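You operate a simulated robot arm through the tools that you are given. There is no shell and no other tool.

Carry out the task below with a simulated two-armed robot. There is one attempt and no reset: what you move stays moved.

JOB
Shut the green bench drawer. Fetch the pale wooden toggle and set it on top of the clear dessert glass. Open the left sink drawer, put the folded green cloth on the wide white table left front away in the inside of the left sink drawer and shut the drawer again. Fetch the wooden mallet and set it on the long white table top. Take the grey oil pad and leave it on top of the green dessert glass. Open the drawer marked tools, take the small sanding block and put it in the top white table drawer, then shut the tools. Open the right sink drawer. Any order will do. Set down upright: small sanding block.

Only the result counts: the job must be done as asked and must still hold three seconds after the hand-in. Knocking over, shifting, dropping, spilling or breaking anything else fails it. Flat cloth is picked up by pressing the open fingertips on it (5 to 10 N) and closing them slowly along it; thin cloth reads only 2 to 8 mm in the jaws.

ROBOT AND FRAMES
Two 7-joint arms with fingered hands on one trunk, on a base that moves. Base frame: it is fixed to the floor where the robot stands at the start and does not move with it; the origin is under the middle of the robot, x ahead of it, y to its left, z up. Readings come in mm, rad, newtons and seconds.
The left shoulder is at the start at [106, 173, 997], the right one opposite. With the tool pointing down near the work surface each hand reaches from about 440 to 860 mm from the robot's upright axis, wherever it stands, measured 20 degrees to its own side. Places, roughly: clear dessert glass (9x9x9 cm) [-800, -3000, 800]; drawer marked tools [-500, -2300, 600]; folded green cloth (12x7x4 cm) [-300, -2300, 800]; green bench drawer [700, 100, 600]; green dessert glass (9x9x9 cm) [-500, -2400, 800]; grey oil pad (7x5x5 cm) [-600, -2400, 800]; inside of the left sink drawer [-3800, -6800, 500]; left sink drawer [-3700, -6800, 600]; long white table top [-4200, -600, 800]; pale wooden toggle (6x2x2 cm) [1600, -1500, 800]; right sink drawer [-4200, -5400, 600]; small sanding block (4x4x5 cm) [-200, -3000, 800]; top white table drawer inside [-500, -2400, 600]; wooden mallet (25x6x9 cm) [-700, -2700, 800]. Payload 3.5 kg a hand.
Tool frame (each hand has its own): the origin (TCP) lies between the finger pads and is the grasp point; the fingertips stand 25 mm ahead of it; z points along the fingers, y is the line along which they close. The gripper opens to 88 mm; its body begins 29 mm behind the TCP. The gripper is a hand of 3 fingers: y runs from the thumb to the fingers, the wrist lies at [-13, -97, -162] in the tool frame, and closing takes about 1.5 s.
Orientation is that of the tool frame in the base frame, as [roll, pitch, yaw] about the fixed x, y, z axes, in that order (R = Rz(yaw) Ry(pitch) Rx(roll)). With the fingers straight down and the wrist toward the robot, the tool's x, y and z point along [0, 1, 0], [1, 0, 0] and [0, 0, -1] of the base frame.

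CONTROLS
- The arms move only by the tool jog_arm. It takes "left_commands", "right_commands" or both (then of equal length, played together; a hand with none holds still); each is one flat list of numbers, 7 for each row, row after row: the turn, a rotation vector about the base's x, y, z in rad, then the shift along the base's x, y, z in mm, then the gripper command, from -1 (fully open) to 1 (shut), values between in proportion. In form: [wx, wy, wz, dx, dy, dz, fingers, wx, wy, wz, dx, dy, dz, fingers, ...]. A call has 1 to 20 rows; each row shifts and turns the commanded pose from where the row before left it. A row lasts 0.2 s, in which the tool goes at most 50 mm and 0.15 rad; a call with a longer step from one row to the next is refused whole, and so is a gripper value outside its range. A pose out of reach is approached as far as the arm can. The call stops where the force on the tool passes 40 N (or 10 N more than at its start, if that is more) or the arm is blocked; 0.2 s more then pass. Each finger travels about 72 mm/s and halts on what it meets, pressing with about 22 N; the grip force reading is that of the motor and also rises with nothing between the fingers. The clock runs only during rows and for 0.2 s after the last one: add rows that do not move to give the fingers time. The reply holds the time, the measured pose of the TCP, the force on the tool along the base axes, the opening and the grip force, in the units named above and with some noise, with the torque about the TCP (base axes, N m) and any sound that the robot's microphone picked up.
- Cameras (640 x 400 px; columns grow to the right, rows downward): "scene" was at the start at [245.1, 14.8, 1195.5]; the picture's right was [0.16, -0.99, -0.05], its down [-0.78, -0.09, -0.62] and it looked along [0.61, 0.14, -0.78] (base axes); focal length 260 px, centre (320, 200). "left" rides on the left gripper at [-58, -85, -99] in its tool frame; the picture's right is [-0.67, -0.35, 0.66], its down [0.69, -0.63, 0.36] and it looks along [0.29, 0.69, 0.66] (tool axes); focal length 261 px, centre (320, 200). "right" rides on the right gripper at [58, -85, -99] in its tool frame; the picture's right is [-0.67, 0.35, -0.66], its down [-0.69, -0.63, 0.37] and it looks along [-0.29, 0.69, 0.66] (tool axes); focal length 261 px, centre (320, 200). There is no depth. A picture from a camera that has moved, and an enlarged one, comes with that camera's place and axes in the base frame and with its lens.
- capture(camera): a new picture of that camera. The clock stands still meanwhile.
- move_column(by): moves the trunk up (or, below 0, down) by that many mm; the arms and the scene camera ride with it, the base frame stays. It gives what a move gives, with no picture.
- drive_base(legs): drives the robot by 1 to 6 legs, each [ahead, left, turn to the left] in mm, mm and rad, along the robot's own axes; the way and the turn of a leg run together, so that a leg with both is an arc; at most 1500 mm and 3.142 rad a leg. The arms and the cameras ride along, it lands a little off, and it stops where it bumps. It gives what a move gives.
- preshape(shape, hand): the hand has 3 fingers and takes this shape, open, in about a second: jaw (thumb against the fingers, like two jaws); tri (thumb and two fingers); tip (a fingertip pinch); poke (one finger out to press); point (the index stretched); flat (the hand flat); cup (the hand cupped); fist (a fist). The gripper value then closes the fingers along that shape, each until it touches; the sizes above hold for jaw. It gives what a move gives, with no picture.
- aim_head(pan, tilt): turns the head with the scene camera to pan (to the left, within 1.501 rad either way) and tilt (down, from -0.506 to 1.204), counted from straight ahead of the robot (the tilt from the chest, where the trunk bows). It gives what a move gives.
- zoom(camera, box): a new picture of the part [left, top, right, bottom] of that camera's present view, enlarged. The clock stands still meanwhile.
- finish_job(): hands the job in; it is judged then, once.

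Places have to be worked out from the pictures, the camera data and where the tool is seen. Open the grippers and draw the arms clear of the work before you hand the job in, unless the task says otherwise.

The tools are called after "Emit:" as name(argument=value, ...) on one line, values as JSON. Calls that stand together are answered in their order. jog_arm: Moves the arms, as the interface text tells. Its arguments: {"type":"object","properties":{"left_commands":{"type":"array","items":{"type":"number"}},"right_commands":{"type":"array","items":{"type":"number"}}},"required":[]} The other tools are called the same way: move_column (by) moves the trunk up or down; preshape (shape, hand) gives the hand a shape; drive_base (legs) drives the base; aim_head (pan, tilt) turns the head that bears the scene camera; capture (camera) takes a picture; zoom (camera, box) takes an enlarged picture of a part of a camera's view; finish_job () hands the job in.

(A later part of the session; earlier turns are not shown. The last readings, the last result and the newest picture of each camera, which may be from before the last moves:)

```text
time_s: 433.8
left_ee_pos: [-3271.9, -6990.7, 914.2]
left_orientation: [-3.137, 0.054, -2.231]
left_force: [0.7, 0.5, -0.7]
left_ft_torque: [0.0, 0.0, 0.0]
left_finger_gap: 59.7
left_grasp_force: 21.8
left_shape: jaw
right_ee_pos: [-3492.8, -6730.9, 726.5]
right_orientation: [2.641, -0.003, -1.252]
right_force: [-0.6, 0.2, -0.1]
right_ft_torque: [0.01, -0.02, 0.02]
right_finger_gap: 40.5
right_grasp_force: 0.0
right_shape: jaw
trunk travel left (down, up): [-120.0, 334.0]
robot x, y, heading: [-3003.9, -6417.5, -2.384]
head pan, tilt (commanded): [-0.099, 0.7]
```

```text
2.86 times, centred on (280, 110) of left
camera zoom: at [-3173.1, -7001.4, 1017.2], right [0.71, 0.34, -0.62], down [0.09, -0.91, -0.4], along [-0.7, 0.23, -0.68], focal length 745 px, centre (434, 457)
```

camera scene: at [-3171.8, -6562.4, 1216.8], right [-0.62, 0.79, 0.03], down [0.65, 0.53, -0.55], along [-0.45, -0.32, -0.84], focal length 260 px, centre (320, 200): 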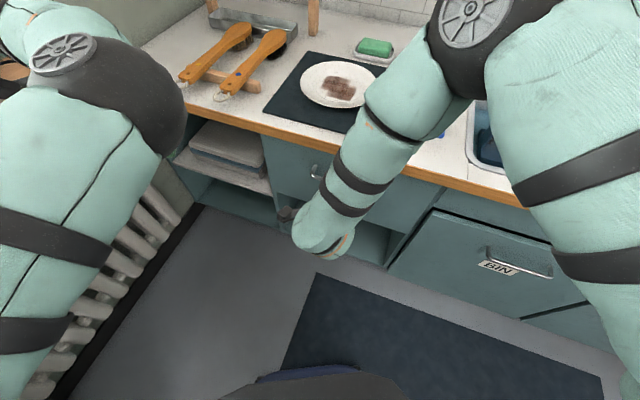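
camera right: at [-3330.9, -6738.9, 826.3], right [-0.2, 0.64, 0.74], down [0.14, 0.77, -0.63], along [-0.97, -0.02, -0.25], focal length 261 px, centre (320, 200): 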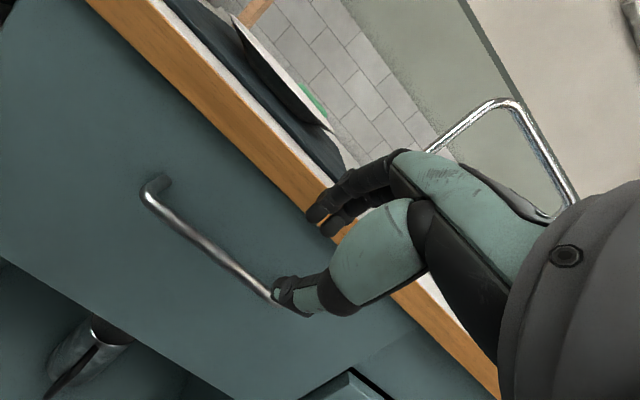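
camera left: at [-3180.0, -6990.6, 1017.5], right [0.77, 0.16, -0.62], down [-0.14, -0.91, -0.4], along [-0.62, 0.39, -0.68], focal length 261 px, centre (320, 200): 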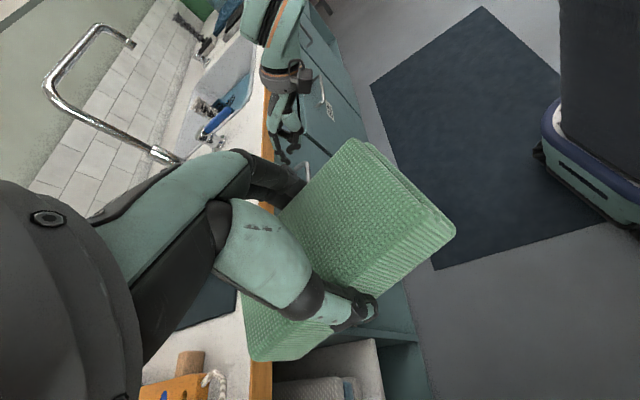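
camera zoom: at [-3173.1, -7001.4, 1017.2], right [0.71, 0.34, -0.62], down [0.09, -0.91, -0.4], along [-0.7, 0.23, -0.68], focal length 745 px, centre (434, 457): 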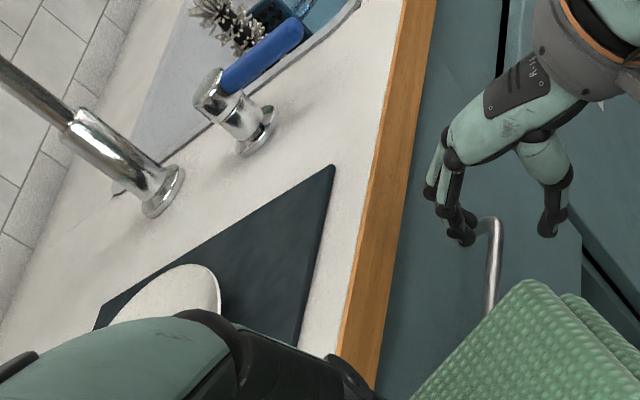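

The side view shows the bar between fingers and thumb, with the fingers headed behind it. The hand view puts the bar about 6 mm lower than predicted, so I'll advance the last 41 mm with a small correction.

Emit:
jog_arm(right_commands=[0, 0, 0, -5.3, -1.7, -12.7, 0.09, 0, 0, 0, -5.3, -1.7, -12.7, 0.09, 0, 0, 0, -5.4, -1.8, -12.6, 0.09, 0, 0, 0, 0, 0, 0, 0.09])

Emit:
zoom(camera="right", box=[160, 140, 400, 330])

Emit:
zoom(camera="left", box=[200, 40, 360, 180])

```text
time_s: 434.8
left_ee_pos: [-3271.5, -6992.9, 914.7]
left_orientation: [-3.138, 0.054, -2.23]
left_force: [0.4, -0.3, -1.0]
left_ft_torque: [0.0, 0.01, -0.03]
left_finger_gap: 59.7
left_grasp_force: 22.4
left_shape: jaw
right_ee_pos: [-3507.9, -6734.9, 689.6]
right_orientation: [2.64, -0.005, -1.251]
right_force: [0.2, 0.5, 0.2]
right_ft_torque: [0.01, 0.01, -0.04]
right_finger_gap: 40.3
right_grasp_force: 0.0
right_shape: jaw
trunk travel left (down, up): [-120.0, 334.0]
robot x, y, heading: [-3005.2, -6415.7, -2.382]
head pan, tilt (commanded): [-0.099, 0.7]
```

```text
2.11 times, centred on (280, 235) of right
camera zoom: at [-3374.1, -6753.4, 735.4], right [-0.2, 0.64, 0.74], down [0.14, 0.77, -0.63], along [-0.97, -0.02, -0.25], focal length 549 px, centre (404, 126)
```

zoom: 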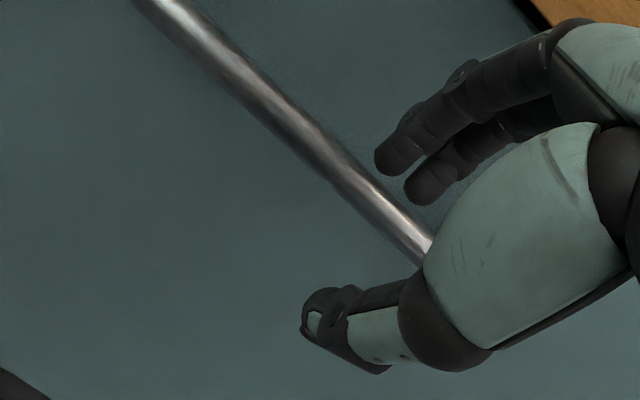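

```text
2.86 times, centred on (280, 110) of left
camera zoom: at [-3173.1, -7001.5, 1017.1], right [0.71, 0.34, -0.62], down [0.09, -0.91, -0.4], along [-0.7, 0.23, -0.68], focal length 745 px, centre (434, 457)
```

zoom: 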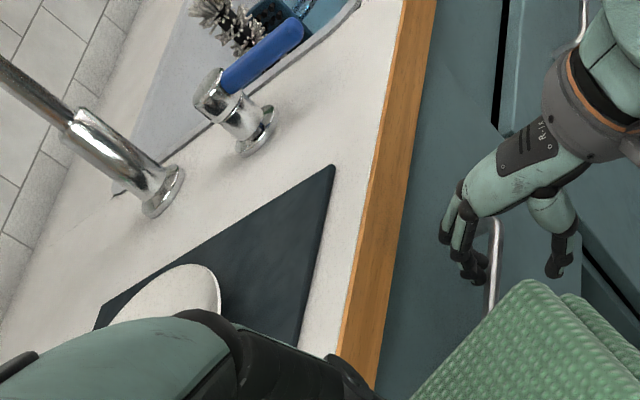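

The fingers are behind the bar and the thumb in front. I'll close on it and check the gap.

Emit:
jog_arm(right_commands=[0, 0, 0, 0, 0, 0, 0.4, 0, 0, 0, 0, 0, 0, 0.7, 0, 0, 0, 0, 0, 0, 1, 0, 0, 0, 0, 0, 0, 1, 0, 0, 0, 0, 0, 0, 1])

Emit:
zoom(camera="right", box=[160, 140, 400, 330])

Emit:
zoom(camera="left", box=[240, 90, 360, 180])

```text
time_s: 436.0
left_ee_pos: [-3273.0, -6992.4, 915.1]
left_orientation: [-3.138, 0.054, -2.232]
left_force: [-0.2, -0.5, -0.6]
left_ft_torque: [0.0, -0.01, -0.04]
left_finger_gap: 59.9
left_grasp_force: 22.3
left_shape: jaw
right_ee_pos: [-3508.6, -6735.7, 688.1]
right_orientation: [2.64, -0.004, -1.25]
right_force: [0.5, -0.1, -0.5]
right_ft_torque: [0.0, 0.0, -0.03]
right_finger_gap: 0.0
right_grasp_force: 22.4
right_shape: jaw
trunk travel left (down, up): [-120.0, 334.0]
robot x, y, heading: [-3004.4, -6418.1, -2.38]
head pan, tilt (commanded): [-0.099, 0.7]
```

```text
2.11 times, centred on (280, 235) of right
camera zoom: at [-3374.0, -6753.3, 735.3], right [-0.2, 0.64, 0.74], down [0.14, 0.77, -0.63], along [-0.97, -0.02, -0.25], focal length 549 px, centre (404, 126)
```

zoom: 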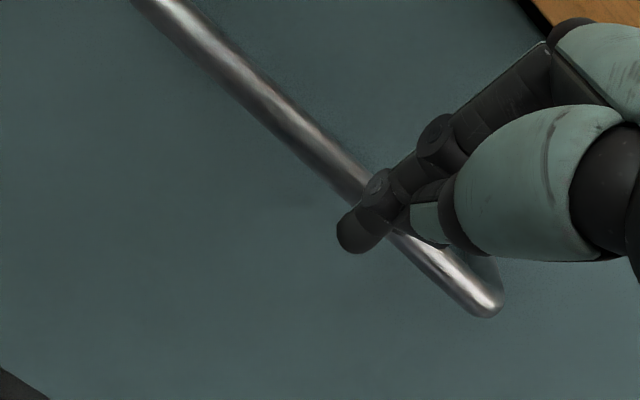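

```text
4.44 times, centred on (300, 135) of left
camera zoom: at [-3173.3, -7001.5, 1017.0], right [0.71, 0.34, -0.62], down [0.09, -0.91, -0.4], along [-0.7, 0.23, -0.68], focal length 1158 px, centre (409, 489)
```

zoom: 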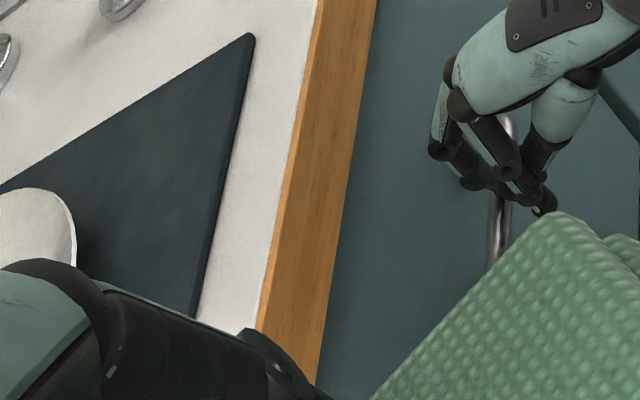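

The jaws closed just in front of the bar, so it's deeper than I thought (a≈5452, z≈675). I'll back off 25 mm, reopen, shift 6 mm toward the finger side, and go in again, deeper.

Emit:
jog_arm(right_commands=[0, 0, 0, 11.4, 3.7, 22, 1, 0, 0, 0, 0, 0, 0, 0.5, 0, 0, 0, 0, 0, 0, 0, 0, 0, 0, -5, -1.6, 2.9, 0, 0, 0, 0, 0, 0, 0, 0])

Emit:
zoom(camera="right", box=[160, 140, 400, 330])

Emit:
zoom(camera="left", box=[240, 90, 360, 180])

```text
time_s: 437.2
left_ee_pos: [-3271.6, -6991.9, 914.4]
left_orientation: [-3.136, 0.054, -2.231]
left_force: [0.0, 0.5, -0.9]
left_ft_torque: [-0.02, 0.02, -0.02]
left_finger_gap: 59.8
left_grasp_force: 22.3
left_shape: jaw
right_ee_pos: [-3502.9, -6734.9, 712.8]
right_orientation: [2.641, -0.005, -1.252]
right_force: [-0.3, 0.4, 0.2]
right_ft_torque: [0.01, 0.01, 0.01]
right_finger_gap: 43.6
right_grasp_force: 0.0
right_shape: jaw
trunk travel left (down, up): [-120.0, 334.0]
robot x, y, heading: [-3005.3, -6416.1, -2.38]
head pan, tilt (commanded): [-0.099, 0.7]
```

```text
2.11 times, centred on (280, 235) of right
camera zoom: at [-3368.2, -6751.7, 759.9], right [-0.2, 0.64, 0.74], down [0.14, 0.77, -0.63], along [-0.97, -0.02, -0.25], focal length 549 px, centre (404, 126)
```

zoom: 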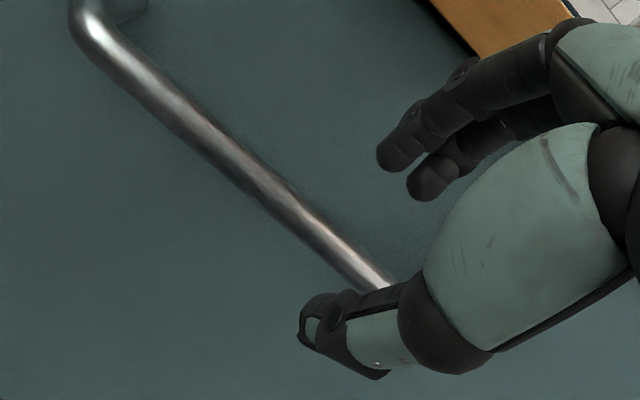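

```text
4.44 times, centred on (300, 135) of left
camera zoom: at [-3173.3, -7001.6, 1016.9], right [0.71, 0.34, -0.62], down [0.09, -0.91, -0.4], along [-0.7, 0.23, -0.68], focal length 1158 px, centre (409, 489)
```

zoom: 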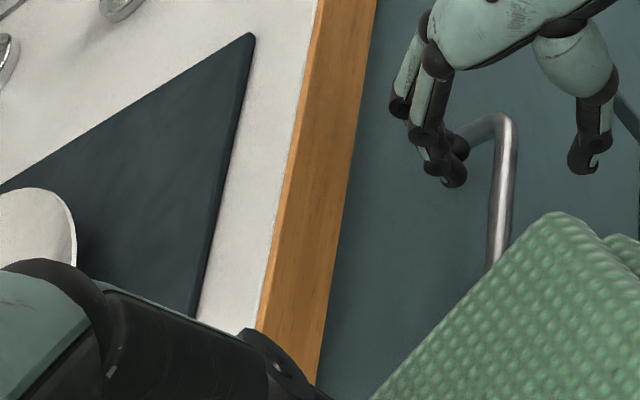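

Triangulation with both cameras now gives the bar at a≈5450, z≈676, i.e. 48 mm ahead along the tool axis. I'll advance 37 mm and check before closing.

Emit:
jog_arm(right_commands=[0, 0, 0, -5.6, -1.8, -10.9, 0, 0, 0, 0, -5.6, -1.8, -10.8, 0, 0, 0, 0, -5.6, -1.8, -10.8, 0, 0, 0, 0, 0, 0, 0, 0])

Emit:
zoom(camera="right", box=[160, 140, 400, 330])

Emit:
zoom(camera="left", box=[240, 90, 360, 180])

```text
time_s: 438.2
left_ee_pos: [-3272.1, -6991.5, 914.6]
left_orientation: [-3.136, 0.053, -2.231]
left_force: [-1.3, -0.7, -0.3]
left_ft_torque: [0.0, 0.0, -0.01]
left_finger_gap: 59.5
left_grasp_force: 22.1
left_shape: jaw
right_ee_pos: [-3519.4, -6739.4, 680.1]
right_orientation: [2.641, -0.005, -1.252]
right_force: [-0.2, 0.2, 0.3]
right_ft_torque: [0.0, 0.02, 0.01]
right_finger_gap: 43.7
right_grasp_force: 0.1
right_shape: jaw
trunk travel left (down, up): [-120.0, 334.0]
robot x, y, heading: [-3006.3, -6416.5, -2.382]
head pan, tilt (commanded): [-0.099, 0.7]
```

```text
2.11 times, centred on (280, 235) of right
camera zoom: at [-3384.5, -6756.8, 727.4], right [-0.2, 0.64, 0.74], down [0.14, 0.77, -0.63], along [-0.97, -0.02, -0.25], focal length 549 px, centre (404, 126)
```

zoom: 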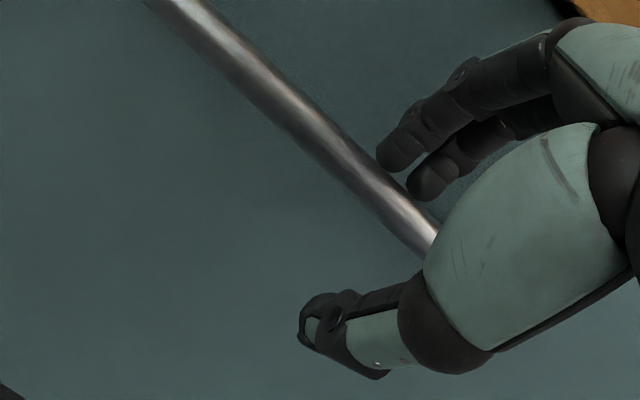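

```text
4.44 times, centred on (300, 135) of left
camera zoom: at [-3173.2, -7001.5, 1017.1], right [0.71, 0.34, -0.62], down [0.09, -0.91, -0.4], along [-0.7, 0.23, -0.68], focal length 1158 px, centre (409, 489)
```

zoom: 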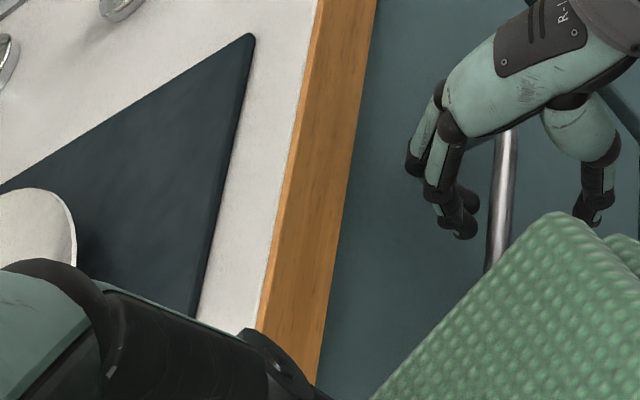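

The bar still looks about 10 mm deeper along the tool axis than estimated. I'll advance another 9 mm gently and then close.

Emit:
jog_arm(right_commands=[0, 0, 0, -2, -0.7, -4, 0, 0, 0, 0, -2.1, -0.6, -3.9, 0, 0, 0, 0, 0, 0, 0, 0])

Emit:
jog_arm(right_commands=[0, 0, 0, 0, 0, 0, 0.3, 0, 0, 0, 0, 0, 0, 0.6, 0, 0, 0, 0, 0, 0, 1, 0, 0, 0, 0, 0, 0, 1, 0, 0, 0, 0, 0, 0, 1])

Emit:
zoom(camera="right", box=[160, 140, 400, 330])

Emit:
zoom(camera="left", box=[240, 90, 360, 180])

```text
time_s: 439.0
left_ee_pos: [-3272.4, -6992.6, 914.1]
left_orientation: [-3.137, 0.053, -2.231]
left_force: [0.0, 0.4, -1.0]
left_ft_torque: [-0.02, 0.03, -0.04]
left_finger_gap: 59.8
left_grasp_force: 22.1
left_shape: jaw
right_ee_pos: [-3523.9, -6741.3, 673.1]
right_orientation: [2.641, -0.003, -1.252]
right_force: [0.8, 0.3, 0.4]
right_ft_torque: [0.02, 0.03, -0.01]
right_finger_gap: 43.7
right_grasp_force: 0.1
right_shape: jaw
trunk travel left (down, up): [-120.0, 334.0]
robot x, y, heading: [-3006.4, -6418.8, -2.378]
head pan, tilt (commanded): [-0.099, 0.7]
```

```text
time_s: 440.2
left_ee_pos: [-3273.2, -6992.9, 914.3]
left_orientation: [-3.135, 0.056, -2.229]
left_force: [-1.0, 0.8, -0.8]
left_ft_torque: [0.01, -0.01, 0.05]
left_finger_gap: 59.6
left_grasp_force: 21.9
left_shape: jaw
right_ee_pos: [-3523.1, -6740.8, 670.7]
right_orientation: [2.645, -0.003, -1.251]
right_force: [-3.5, -0.5, -8.3]
right_ft_torque: [0.01, -0.06, -0.03]
right_finger_gap: 0.3
right_grasp_force: 21.8
right_shape: jaw
trunk travel left (down, up): [-120.0, 334.0]
robot x, y, heading: [-3006.5, -6414.1, -2.385]
head pan, tilt (commanded): [-0.099, 0.7]
```

```text
2.11 times, centred on (280, 235) of right
camera zoom: at [-3388.9, -6758.3, 718.2], right [-0.21, 0.64, 0.74], down [0.14, 0.77, -0.62], along [-0.97, -0.02, -0.25], focal length 549 px, centre (404, 126)
```

zoom: 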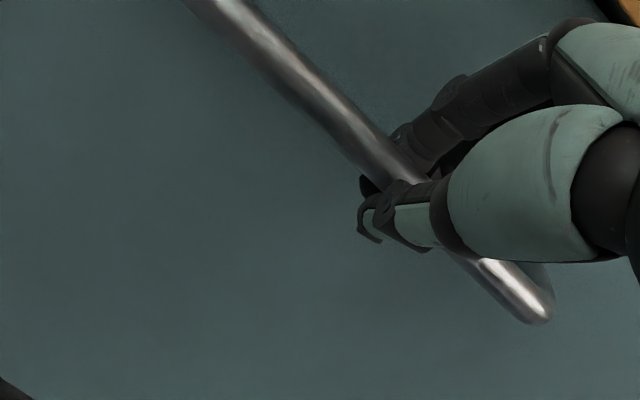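

```text
4.44 times, centred on (300, 135) of left
camera zoom: at [-3174.5, -7002.1, 1016.2], right [0.71, 0.34, -0.62], down [0.09, -0.91, -0.4], along [-0.7, 0.23, -0.68], focal length 1158 px, centre (409, 489)
```

zoom: 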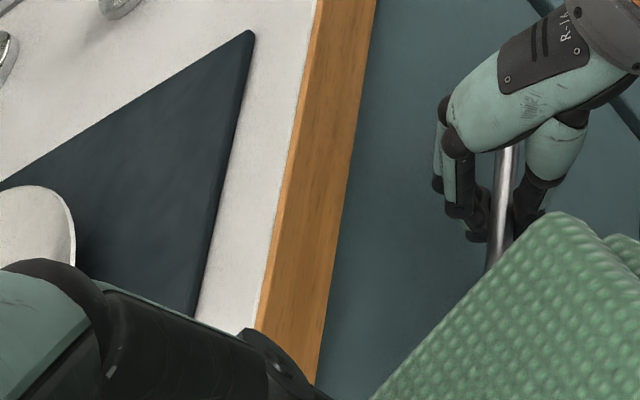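

The bar is enclosed: fingers behind, thumb in front. I'll pull straight out along the drawer axis by driving 80 mm and check.

Emit:
drive_base(legs=[[-72, 34, 0]])

Emit:
capture(camera="scene")

Emit:
zoom(camera="right", box=[160, 140, 400, 330])

```text
time_s: 441.2
left_ee_pos: [-3197.0, -6969.4, 913.2]
left_orientation: [-3.136, 0.055, -2.231]
left_force: [0.3, 0.3, 0.0]
left_ft_torque: [-0.01, 0.01, 0.04]
left_finger_gap: 59.7
left_grasp_force: 21.6
left_shape: jaw
right_ee_pos: [-3448.2, -6716.6, 671.0]
right_orientation: [2.644, -0.002, -1.252]
right_force: [0.3, 0.1, -19.4]
right_ft_torque: [0.03, -0.26, 0.0]
right_finger_gap: 0.1
right_grasp_force: 22.3
right_shape: jaw
trunk travel left (down, up): [-120.0, 334.0]
robot x, y, heading: [-2931.8, -6391.2, -2.377]
head pan, tilt (commanded): [-0.099, 0.7]
```

```text
taken
camera scene: at [-3097.7, -6538.7, 1216.3], right [-0.62, 0.79, 0.03], down [0.65, 0.53, -0.55], along [-0.44, -0.32, -0.84], focal length 260 px, centre (320, 200)
```

scene: 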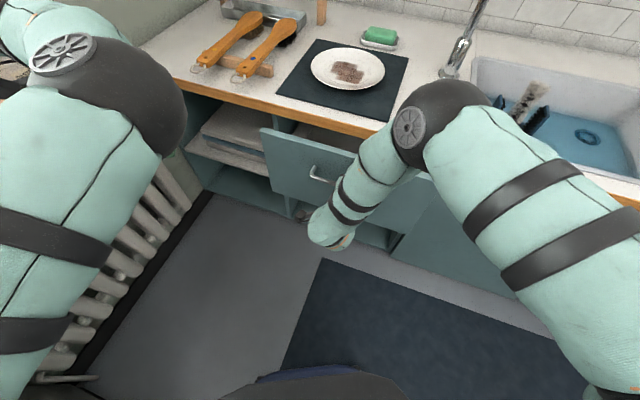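

```text
2.11 times, centred on (280, 235) of right
camera zoom: at [-3313.4, -6733.5, 718.3], right [-0.21, 0.64, 0.74], down [0.14, 0.77, -0.62], along [-0.97, -0.02, -0.25], focal length 549 px, centre (404, 126)
```

zoom: 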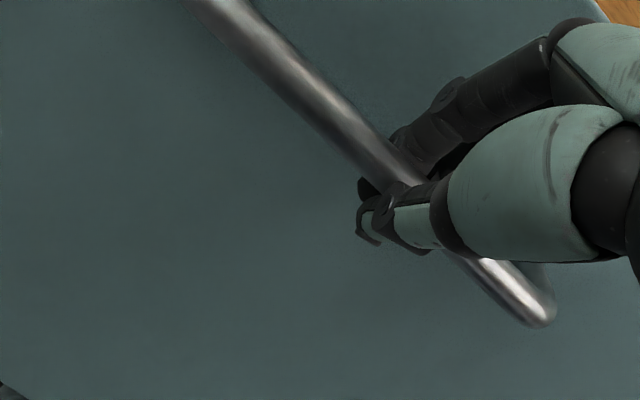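

The drawer follows. I'll pull another 200 mm in two legs.

Emit:
drive_base(legs=[[-90, 43, 0], [-90, 43, 0]])

Emit:
capture(camera="scene")

Emit:
zoom(camera="right", box=[160, 140, 400, 330])

```text
time_s: 443.1
left_ee_pos: [-3010.4, -6905.1, 913.1]
left_orientation: [-3.136, 0.055, -2.23]
left_force: [0.5, -0.8, 0.3]
left_ft_torque: [0.01, 0.04, 0.0]
left_finger_gap: 59.6
left_grasp_force: 22.0
left_shape: jaw
right_ee_pos: [-3258.9, -6653.3, 670.3]
right_orientation: [2.645, -0.003, -1.25]
right_force: [0.3, -0.1, -20.9]
right_ft_torque: [0.06, -0.27, -0.02]
right_finger_gap: 0.1
right_grasp_force: 22.2
right_shape: jaw
trunk travel left (down, up): [-120.0, 334.0]
robot x, y, heading: [-2744.9, -6331.8, -2.373]
head pan, tilt (commanded): [-0.099, 0.7]
```

```text
taken
camera scene: at [-2908.9, -6476.9, 1216.2], right [-0.62, 0.79, 0.03], down [0.65, 0.53, -0.55], along [-0.44, -0.32, -0.84], focal length 260 px, centre (320, 200)
```

scene: 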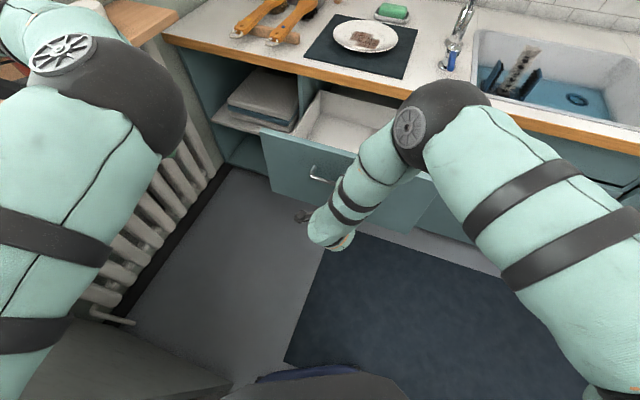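

```text
2.11 times, centred on (280, 235) of right
camera zoom: at [-3124.3, -6671.4, 718.0], right [-0.21, 0.64, 0.74], down [0.14, 0.77, -0.62], along [-0.97, -0.02, -0.25], focal length 549 px, centre (404, 126)
```

zoom: 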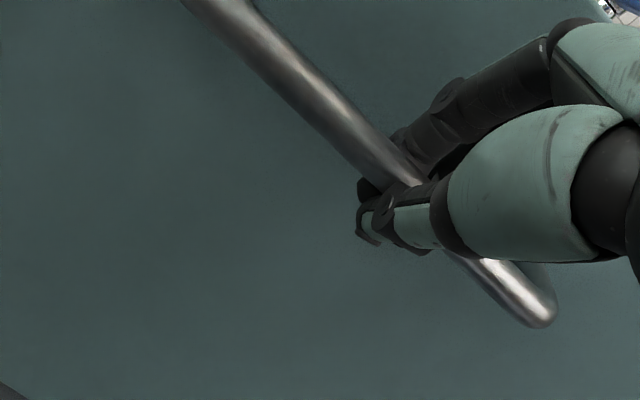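

The drawer is about 280 mm open. I'll release the handle and withdraw the right hand along the tool axis.

Emit:
jog_arm(right_commands=[0, 0, 0, 0, 0, 0, 0.5, 0, 0, 0, 0, 0, 0, 0, 0, 0, 0, 0, 0, 0, 0, 0, 0, 0, 5.7, 1.8, 11, 0, 0, 0, 0, 5.7, 1.8, 11, 0, 0, 0, 0, 5.7, 1.8, 11, 0, 0, 0, 0, 8.5, 2.8, 17, 0, 0, 0, 0, 8.5, 2.8, 17, 0, 0, 0, 0, 8.5, 2.8, 17, 0])

Emit:
capture(camera="right")

Emit:
capture(camera="scene")

```text
time_s: 445.1
left_ee_pos: [-3006.9, -6905.9, 914.7]
left_orientation: [-3.138, 0.054, -2.23]
left_force: [-0.5, -0.3, -0.8]
left_ft_torque: [0.0, -0.04, 0.05]
left_finger_gap: 59.5
left_grasp_force: 21.7
left_shape: jaw
right_ee_pos: [-3216.1, -6639.2, 756.5]
right_orientation: [2.642, -0.003, -1.252]
right_force: [0.2, 0.2, 0.6]
right_ft_torque: [0.02, -0.02, 0.05]
right_finger_gap: 43.6
right_grasp_force: 0.0
right_shape: jaw
trunk travel left (down, up): [-120.0, 334.0]
robot x, y, heading: [-2744.3, -6328.0, -2.378]
head pan, tilt (commanded): [-0.099, 0.7]
```

```text
taken
camera right: at [-3080.6, -6656.4, 803.4], right [-0.2, 0.64, 0.74], down [0.14, 0.77, -0.63], along [-0.97, -0.02, -0.25], focal length 261 px, centre (320, 200)
```

right: 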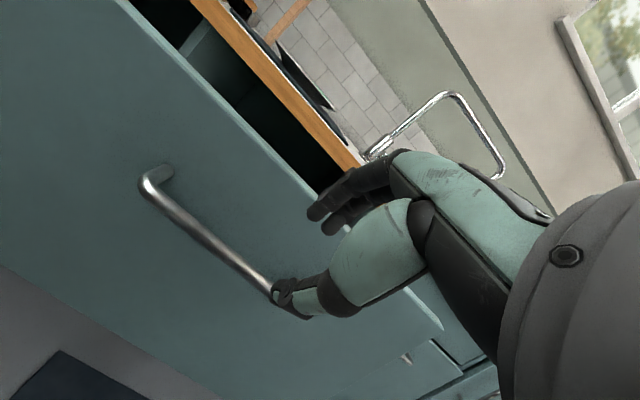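

```text
taken
camera scene: at [-2906.7, -6475.4, 1216.8], right [-0.62, 0.79, 0.03], down [0.65, 0.53, -0.55], along [-0.45, -0.32, -0.84], focal length 260 px, centre (320, 200)
```

scene: 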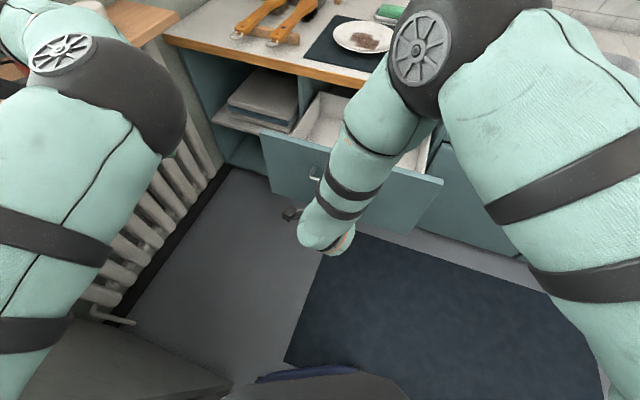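

The drawer stays open. I'll raise and untilt the right hand, then turn the robot right and move in so the left arm can lower the cloth into the drawer.

Emit:
jog_arm(right_commands=[0, 0, 0, 5, 1.6, 35, 0, 0, 0, 0, 5, 1.6, 35, 0, 0.0388, -0.1189, 0, 5, 10, 25, 0, 0.0388, -0.1189, 0, 5, 10, 25, 0, 0.0388, -0.1189, 0, 5, 10, 25, 0, 0.0388, -0.1189, 0, 5, 10, 25, 0, 0, 0, 0, 0, 0, 0, 0])

Emit:
drive_base(legs=[[0, 0, -0.648]])

Emit:
aim_head(pan=0.3, tilt=0.6)

Emit:
capture(camera="scene")

```text
time_s: 446.8
left_ee_pos: [-3008.1, -6905.4, 914.1]
left_orientation: [-3.138, 0.055, -2.231]
left_force: [0.4, 1.3, -0.7]
left_ft_torque: [-0.02, 0.0, 0.0]
left_finger_gap: 59.4
left_grasp_force: 22.1
left_shape: jaw
right_ee_pos: [-3184.8, -6597.0, 925.6]
right_orientation: [-3.139, -0.005, -1.253]
right_force: [-0.5, -0.1, 0.8]
right_ft_torque: [-0.02, -0.05, 0.01]
right_finger_gap: 43.6
right_grasp_force: 0.0
right_shape: jaw
trunk travel left (down, up): [-120.0, 334.0]
robot x, y, heading: [-2740.1, -6327.7, -2.379]
head pan, tilt (commanded): [-0.099, 0.7]
```

```text
time_s: 448.9
left_ee_pos: [-3303.1, -6625.3, 914.3]
left_orientation: [-3.134, 0.053, -2.881]
left_force: [-0.5, 0.3, -0.8]
left_ft_torque: [-0.03, -0.02, 0.0]
left_finger_gap: 59.4
left_grasp_force: 22.0
left_shape: jaw
right_ee_pos: [-3257.6, -6273.1, 926.0]
right_orientation: [-3.139, -0.004, -1.905]
right_force: [-0.9, 0.1, 0.4]
right_ft_torque: [-0.02, -0.01, -0.03]
right_finger_gap: 43.7
right_grasp_force: 0.1
right_shape: jaw
trunk travel left (down, up): [-120.0, 334.0]
robot x, y, heading: [-2740.3, -6326.4, -3.03]
head pan, tilt (commanded): [-0.099, 0.7]
```

```text
time_s: 449.8
left_ee_pos: [-3300.6, -6625.5, 913.9]
left_orientation: [-3.136, 0.056, -2.88]
left_force: [-0.1, -0.1, 0.1]
left_ft_torque: [0.01, 0.0, 0.01]
left_finger_gap: 59.3
left_grasp_force: 21.5
left_shape: jaw
right_ee_pos: [-3255.9, -6271.6, 925.6]
right_orientation: [-3.14, -0.005, -1.903]
right_force: [-0.8, 1.1, -0.6]
right_ft_torque: [-0.02, 0.02, -0.02]
right_finger_gap: 43.5
right_grasp_force: 0.0
right_shape: jaw
trunk travel left (down, up): [-120.0, 334.0]
robot x, y, heading: [-2744.0, -6330.1, -3.028]
head pan, tilt (commanded): [0.3, 0.6]
```

```text
taken
camera scene: at [-2960.8, -6379.4, 1225.0], right [-0.39, 0.92, -0.09], down [0.73, 0.25, -0.63], along [-0.56, -0.31, -0.77], focal length 260 px, centre (320, 200)
```

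scene: 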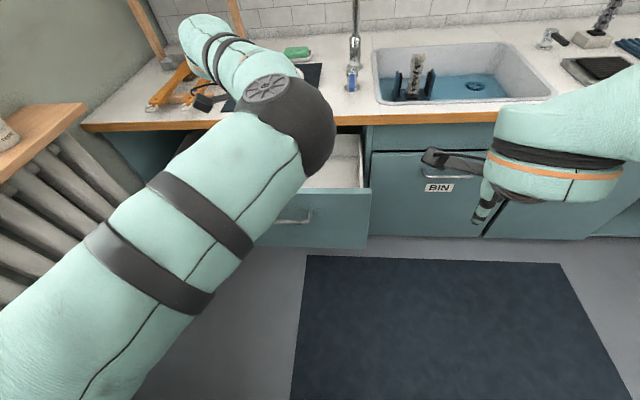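

The cloth hangs near the drawer's front; I need it about 152 mm deeper and 52 mm left, over the drawer's middle. I'll drive there with the hand still high.

Emit:
drive_base(legs=[[139, 81, 0]])

Emit:
capture(camera="left")

Emit:
capture(camera="scene")

```text
time_s: 451.2
left_ee_pos: [-3430.7, -6722.8, 913.3]
left_orientation: [-3.139, 0.055, -2.88]
left_force: [0.3, -0.2, -0.5]
left_ft_torque: [0.02, -0.02, 0.0]
left_finger_gap: 59.8
left_grasp_force: 22.3
left_shape: jaw
right_ee_pos: [-3385.5, -6369.2, 926.9]
right_orientation: [-3.14, -0.005, -1.905]
right_force: [0.4, 0.6, 0.4]
right_ft_torque: [0.0, 0.05, -0.01]
right_finger_gap: 43.5
right_grasp_force: 0.0
right_shape: jaw
trunk travel left (down, up): [-120.0, 334.0]
robot x, y, heading: [-2867.6, -6425.6, -3.033]
head pan, tilt (commanded): [0.3, 0.6]
```

```text
taken
camera left: at [-3358.2, -6789.7, 1016.9], right [0.77, -0.16, -0.62], down [-0.48, -0.78, -0.4], along [-0.42, 0.6, -0.68], focal length 261 px, centre (320, 200)
```

left: 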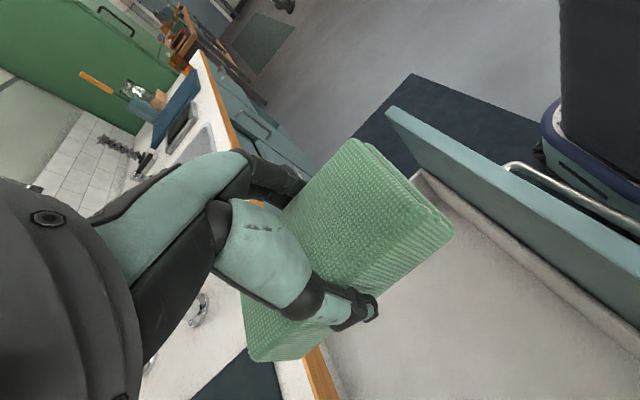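

```text
taken
camera scene: at [-3089.5, -6476.0, 1225.1], right [-0.39, 0.92, -0.09], down [0.73, 0.25, -0.63], along [-0.56, -0.31, -0.77], focal length 260 px, centre (320, 200)
```

scene: 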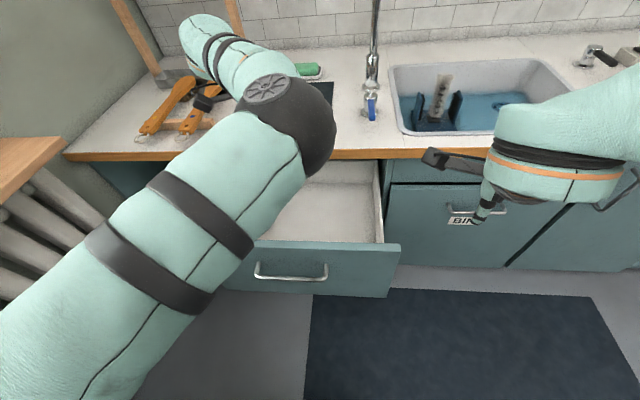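

The cloth is over the middle of the open drawer. I'll level the hand and lower in steps, watching the arm against the drawer front.

Emit:
jog_arm(left_commands=[-0.014, 0.053, 0.054, 0, 0, -20, 1, 0, 0, 0, 0, 0, -35, 1, 0, 0, 0, 0, 0, -35, 1, 0, 0, 0, 0, 0, -35, 1, 0, 0, 0, 0, 0, -30, 1])

Emit:
capture(camera="left")

Emit:
capture(camera="scene")

```text
time_s: 452.4
left_ee_pos: [-3431.5, -6723.0, 757.7]
left_orientation: [-3.141, 0.0, -2.825]
left_force: [-0.4, 0.1, -1.7]
left_ft_torque: [0.0, -0.02, 0.02]
left_finger_gap: 59.4
left_grasp_force: 22.1
left_shape: jaw
right_ee_pos: [-3385.4, -6368.9, 926.4]
right_orientation: [-3.14, -0.007, -1.906]
right_force: [0.3, 0.0, -0.2]
right_ft_torque: [-0.02, 0.01, 0.02]
right_finger_gap: 43.7
right_grasp_force: 0.0
right_shape: jaw
trunk travel left (down, up): [-120.0, 334.0]
robot x, y, heading: [-2868.0, -6425.0, -3.029]
head pan, tilt (commanded): [0.3, 0.6]
```

```text
taken
camera left: at [-3349.8, -6784.1, 857.6], right [0.75, -0.12, -0.65], down [-0.46, -0.81, -0.36], along [-0.49, 0.57, -0.66], focal length 261 px, centre (320, 200)
```

left: 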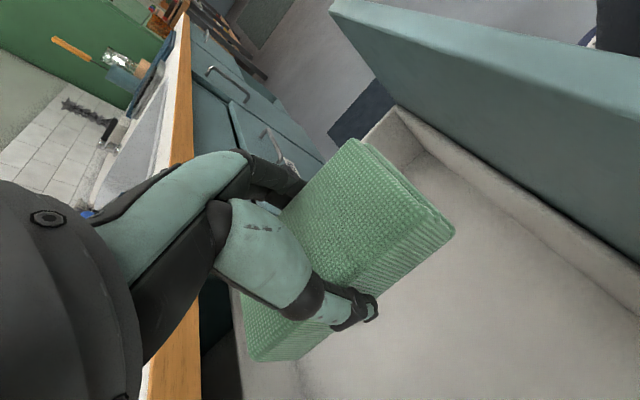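

```text
taken
camera scene: at [-3090.1, -6476.1, 1224.8], right [-0.39, 0.92, -0.09], down [0.73, 0.25, -0.63], along [-0.56, -0.31, -0.77], focal length 260 px, centre (320, 200)
```

scene: 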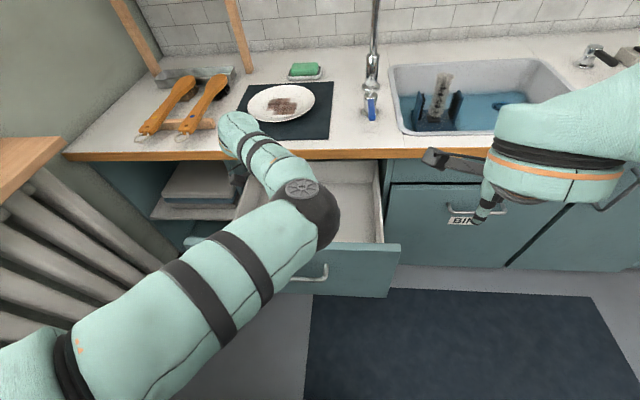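

The elbow is above the drawer front at z≈924. I'll lower another 60 mm and watch its clearance.

Emit:
jog_arm(left_commands=[0, 0, 0, 0, 0, -20, 1, 0, 0, 0, 0, 0, -20, 1, 0, 0, 0, 0, 0, -20, 1, 0, 0, 0, 0, 0, 0, 1])

Emit:
capture(camera="scene")

Emit:
capture(camera="left")

```text
time_s: 453.4
left_ee_pos: [-3431.7, -6722.8, 698.3]
left_orientation: [-3.14, -0.001, -2.826]
left_force: [0.3, -0.1, -0.7]
left_ft_torque: [0.0, -0.03, 0.0]
left_finger_gap: 59.8
left_grasp_force: 22.2
left_shape: jaw
right_ee_pos: [-3386.3, -6369.3, 925.2]
right_orientation: [-3.139, -0.006, -1.904]
right_force: [-0.2, 0.3, 0.0]
right_ft_torque: [-0.01, 0.03, -0.01]
right_finger_gap: 43.4
right_grasp_force: 0.1
right_shape: jaw
trunk travel left (down, up): [-120.0, 334.0]
robot x, y, heading: [-2873.8, -6428.2, -3.029]
head pan, tilt (commanded): [0.3, 0.6]
```

```text
taken
camera scene: at [-3089.5, -6475.6, 1225.0], right [-0.39, 0.92, -0.09], down [0.73, 0.25, -0.63], along [-0.56, -0.31, -0.77], focal length 260 px, centre (320, 200)
```

scene: 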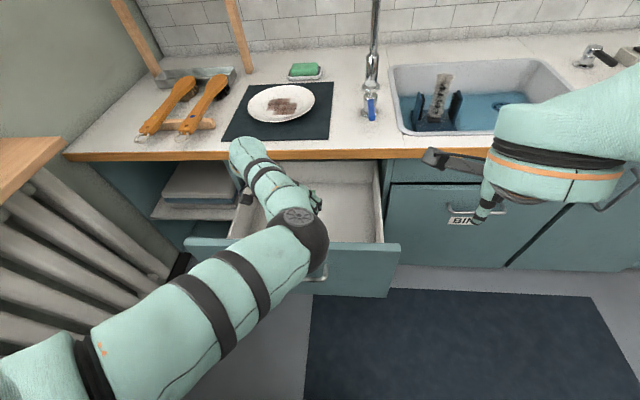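

```text
taken
camera left: at [-3349.2, -6783.8, 798.5], right [0.75, -0.13, -0.65], down [-0.46, -0.81, -0.36], along [-0.49, 0.57, -0.66], focal length 261 px, centre (320, 200)
```

left: 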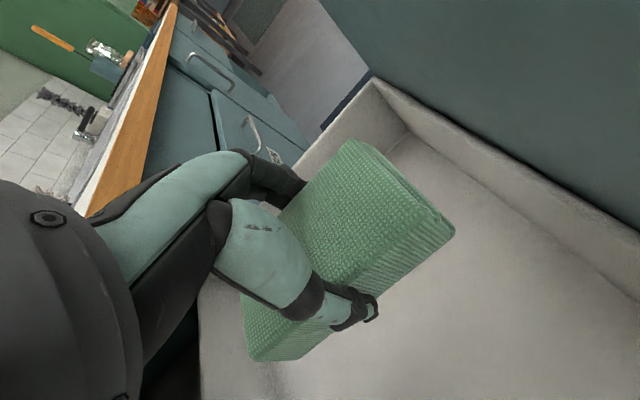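

The elbow is only about 40 mm above the drawer front now. I'll raise the trunk 90 mm, which lifts the elbow, and then lower the hand again with the straighter arm.

Emit:
move_column(by=90)

Emit:
jog_arm(left_commands=[0, 0, 0, 0, 0, -30, 1, 0, 0, 0, 0, 0, -30, 1, 0, 0, 0, 0, 0, -30, 1, 0, 0, 0, 0, 0, 0, 1])

Emit:
capture(camera="scene")

```text
time_s: 454.6
left_ee_pos: [-3430.7, -6722.3, 788.6]
left_orientation: [-3.137, 0.0, -2.826]
left_force: [0.1, 0.4, -0.3]
left_ft_torque: [0.01, 0.02, -0.03]
left_finger_gap: 59.4
left_grasp_force: 21.8
left_shape: jaw
right_ee_pos: [-3385.9, -6368.9, 1016.8]
right_orientation: [-3.14, -0.004, -1.905]
right_force: [-0.2, -0.2, -0.9]
right_ft_torque: [0.0, -0.02, -0.01]
right_finger_gap: 43.8
right_grasp_force: 0.1
right_shape: jaw
trunk travel left (down, up): [-210.0, 244.0]
robot x, y, heading: [-2869.4, -6425.8, -3.029]
head pan, tilt (commanded): [0.3, 0.6]
```

```text
time_s: 455.6
left_ee_pos: [-3431.7, -6723.3, 698.4]
left_orientation: [-3.138, 0.002, -2.825]
left_force: [0.0, 0.3, -0.4]
left_ft_torque: [0.0, -0.03, -0.03]
left_finger_gap: 59.8
left_grasp_force: 21.7
left_shape: jaw
right_ee_pos: [-3384.6, -6368.0, 1015.4]
right_orientation: [-3.14, -0.007, -1.904]
right_force: [-0.2, -0.2, -1.0]
right_ft_torque: [-0.02, 0.01, 0.01]
right_finger_gap: 43.7
right_grasp_force: 0.0
right_shape: jaw
trunk travel left (down, up): [-210.0, 244.0]
robot x, y, heading: [-2867.8, -6420.2, -3.035]
head pan, tilt (commanded): [0.3, 0.6]
```

```text
taken
camera scene: at [-3023.1, -6468.0, 1345.2], right [-0.4, 0.92, -0.05], down [0.64, 0.24, -0.73], along [-0.66, -0.32, -0.68], focal length 260 px, centre (320, 200)
```

scene: 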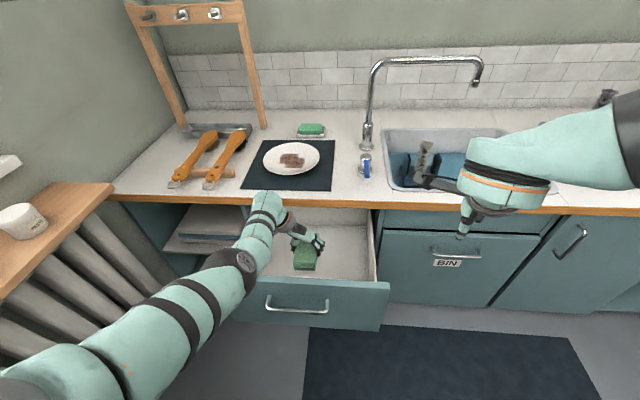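

The cloth is inside the drawer opening; the elbow limits going much lower. I'll lower another 20 mm, check, and then release the cloth onto the drawer floor.

Emit:
jog_arm(left_commands=[0, 0, 0, 0, 0, -10, 1, 0, 0, 0, 0, 0, -10, 1, 0, 0, 0, 0, 0, 0, 1])

Emit:
zoom(camera="scene", box=[180, 180, 400, 340])

Emit:
capture(camera="left")

```text
time_s: 456.4
left_ee_pos: [-3425.0, -6722.9, 681.1]
left_orientation: [-3.137, 0.001, -2.827]
left_force: [0.6, 0.1, -0.2]
left_ft_torque: [-0.02, 0.0, 0.03]
left_finger_gap: 59.6
left_grasp_force: 22.1
left_shape: jaw
left hand out of reach, approached as far as the arm can: row 2
right_ee_pos: [-3386.1, -6367.9, 1015.4]
right_orientation: [-3.139, -0.007, -1.904]
right_force: [0.3, -0.1, 0.0]
right_ft_torque: [-0.02, -0.01, 0.0]
right_finger_gap: 43.8
right_grasp_force: 0.1
right_shape: jaw
trunk travel left (down, up): [-210.0, 244.0]
robot x, y, heading: [-2871.5, -6424.7, -3.025]
head pan, tilt (commanded): [0.3, 0.6]
```

```text
2.50 times, centred on (290, 260) of scene
camera zoom: at [-3023.2, -6468.4, 1345.1], right [-0.4, 0.92, -0.05], down [0.64, 0.24, -0.73], along [-0.66, -0.32, -0.68], focal length 650 px, centre (395, 50)
```

zoom: 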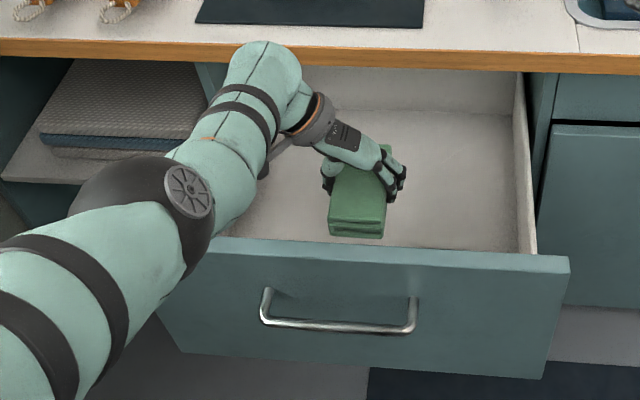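

```text
taken
camera left: at [-3344.7, -6784.1, 779.9], right [0.75, -0.13, -0.65], down [-0.46, -0.81, -0.36], along [-0.49, 0.57, -0.66], focal length 261 px, centre (320, 200)
```

left: 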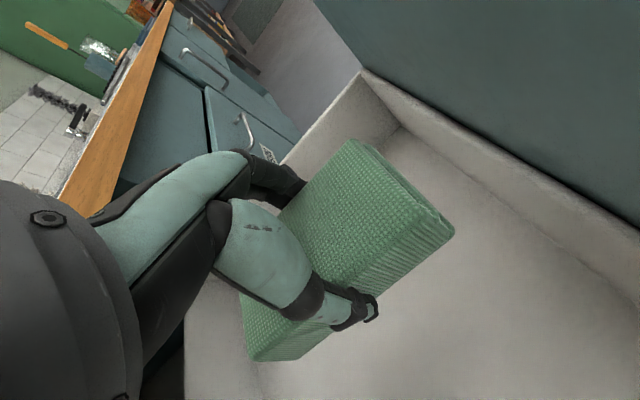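

The arm is at full stretch here. I'll lift the cloth above the drawer front, draw it back 65 mm, and move the base 65 mm closer so the straight arm can go lower.

Emit:
jog_arm(left_commands=[0, 0, 0, 0, 0, 40, 1, 0, 0, 0, 0, 0, 40, 1, 0, 0, 0, 0, 0, 40, 1, 0, 0, 0, 31, 10, 5, 1, 0, 0, 0, 31, 10, 5, 1])

Emit:
drive_base(legs=[[66, 12, 0]])

Emit:
capture(camera="scene")

```text
time_s: 457.6
left_ee_pos: [-3365.1, -6701.6, 811.1]
left_orientation: [-3.137, 0.0, -2.824]
left_force: [0.7, 0.0, -0.8]
left_ft_torque: [0.02, -0.05, 0.03]
left_finger_gap: 59.6
left_grasp_force: 22.4
left_shape: jaw
right_ee_pos: [-3384.7, -6367.7, 1016.5]
right_orientation: [-3.14, -0.008, -1.904]
right_force: [-0.1, 0.0, 1.2]
right_ft_torque: [0.0, -0.02, 0.0]
right_finger_gap: 43.6
right_grasp_force: 0.0
right_shape: jaw
trunk travel left (down, up): [-210.0, 244.0]
robot x, y, heading: [-2869.4, -6423.0, -3.027]
head pan, tilt (commanded): [0.3, 0.6]
```

```text
time_s: 458.6
left_ee_pos: [-3428.1, -6719.9, 811.2]
left_orientation: [-3.139, -0.001, -2.828]
left_force: [0.7, 0.4, -0.6]
left_ft_torque: [0.0, 0.02, -0.01]
left_finger_gap: 59.3
left_grasp_force: 21.9
left_shape: jaw
right_ee_pos: [-3450.2, -6387.3, 1015.8]
right_orientation: [-3.141, -0.007, -1.905]
right_force: [-0.5, 0.0, 0.0]
right_ft_torque: [-0.03, -0.01, 0.0]
right_finger_gap: 43.7
right_grasp_force: 0.0
right_shape: jaw
trunk travel left (down, up): [-210.0, 244.0]
robot x, y, heading: [-2934.7, -6446.5, -3.037]
head pan, tilt (commanded): [0.3, 0.6]
```

```text
taken
camera scene: at [-3086.8, -6487.3, 1345.4], right [-0.4, 0.92, -0.05], down [0.64, 0.24, -0.73], along [-0.66, -0.32, -0.68], focal length 260 px, centre (320, 200)
```

scene: 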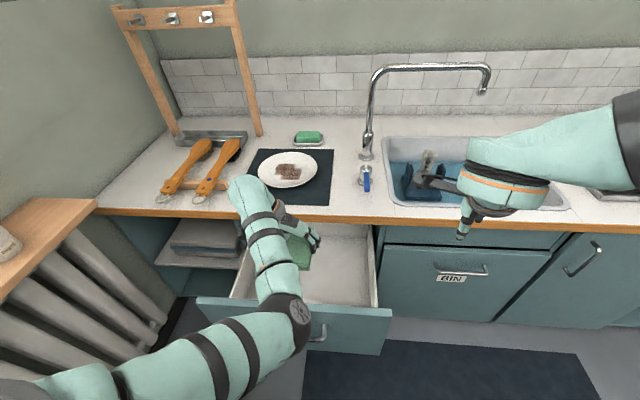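

With the shoulder high and closer, lowering should straighten the arm rather than drop the elbow. I'll lower 50 mm and check the elbow position.

Emit:
jog_arm(left_commands=[0, 0, 0, 0, 0, -25, 1, 0, 0, 0, 0, 0, -25, 1, 0, 0, 0, 0, 0, 0, 1])

Emit:
capture(camera="scene")

```text
time_s: 459.4
left_ee_pos: [-3428.8, -6720.0, 760.2]
left_orientation: [-3.139, 0.0, -2.829]
left_force: [-0.1, 0.2, -0.8]
left_ft_torque: [0.01, 0.02, -0.01]
left_finger_gap: 59.4
left_grasp_force: 22.5
left_shape: jaw
right_ee_pos: [-3450.0, -6387.1, 1015.8]
right_orientation: [-3.139, -0.007, -1.904]
right_force: [1.1, 0.0, 0.8]
right_ft_torque: [0.03, -0.01, 0.0]
right_finger_gap: 43.8
right_grasp_force: 0.1
right_shape: jaw
trunk travel left (down, up): [-210.0, 244.0]
robot x, y, heading: [-2931.6, -6444.2, -3.028]
head pan, tilt (commanded): [0.3, 0.6]
```

```text
taken
camera scene: at [-3087.8, -6487.2, 1345.1], right [-0.4, 0.92, -0.05], down [0.64, 0.24, -0.73], along [-0.66, -0.32, -0.68], focal length 260 px, centre (320, 200)
```

scene: 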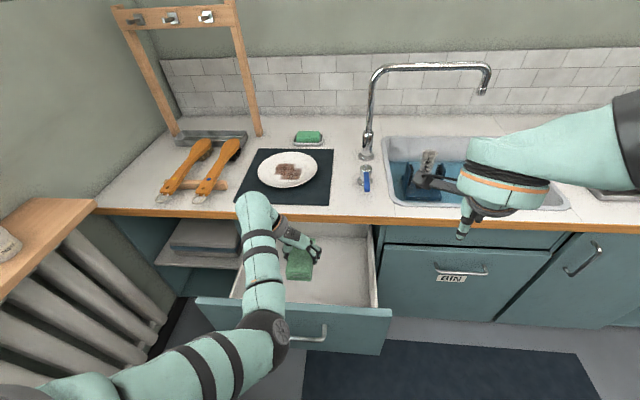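

The forearm still clears the drawer front. I'll lower to about z=675 in small steps, confirming there is no blocking, and then release the cloth.

Emit:
jog_arm(left_commands=[0, 0, 0, 0, 0, -20, 1, 0, 0, 0, 0, 0, -20, 1, 0, 0, 0, 0, 0, -20, 1, 0, 0, 0, 0, 0, -20, 1, 0, 0, 0, 0, 0, 0, 1])

Emit:
capture(camera="scene")

Emit:
capture(camera="left")

```text
time_s: 460.6
left_ee_pos: [-3428.1, -6720.2, 680.0]
left_orientation: [-3.139, -0.001, -2.828]
left_force: [0.8, 0.3, 0.1]
left_ft_torque: [0.01, 0.01, 0.04]
left_finger_gap: 59.1
left_grasp_force: 22.1
left_shape: jaw
right_ee_pos: [-3450.4, -6388.0, 1016.4]
right_orientation: [-3.14, -0.006, -1.905]
right_force: [0.8, 0.9, 0.2]
right_ft_torque: [0.01, 0.02, 0.01]
right_finger_gap: 43.7
right_grasp_force: 0.2
right_shape: jaw
trunk travel left (down, up): [-210.0, 244.0]
robot x, y, heading: [-2933.7, -6444.5, -3.03]
head pan, tilt (commanded): [0.3, 0.6]
```

```text
taken
camera scene: at [-3087.5, -6487.3, 1345.2], right [-0.4, 0.92, -0.05], down [0.64, 0.24, -0.73], along [-0.66, -0.32, -0.68], focal length 260 px, centre (320, 200)
```

scene: 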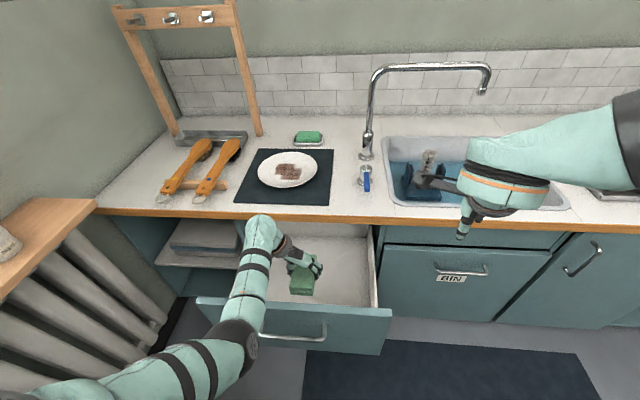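

```text
taken
camera left: at [-3347.8, -6782.4, 780.0], right [0.75, -0.13, -0.65], down [-0.46, -0.81, -0.36], along [-0.49, 0.57, -0.66], focal length 261 px, centre (320, 200)
```

left: 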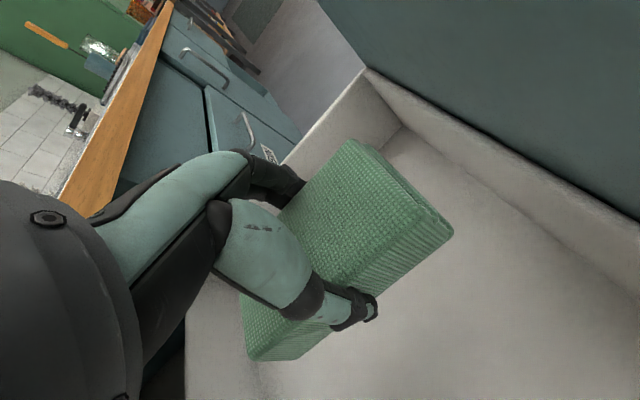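

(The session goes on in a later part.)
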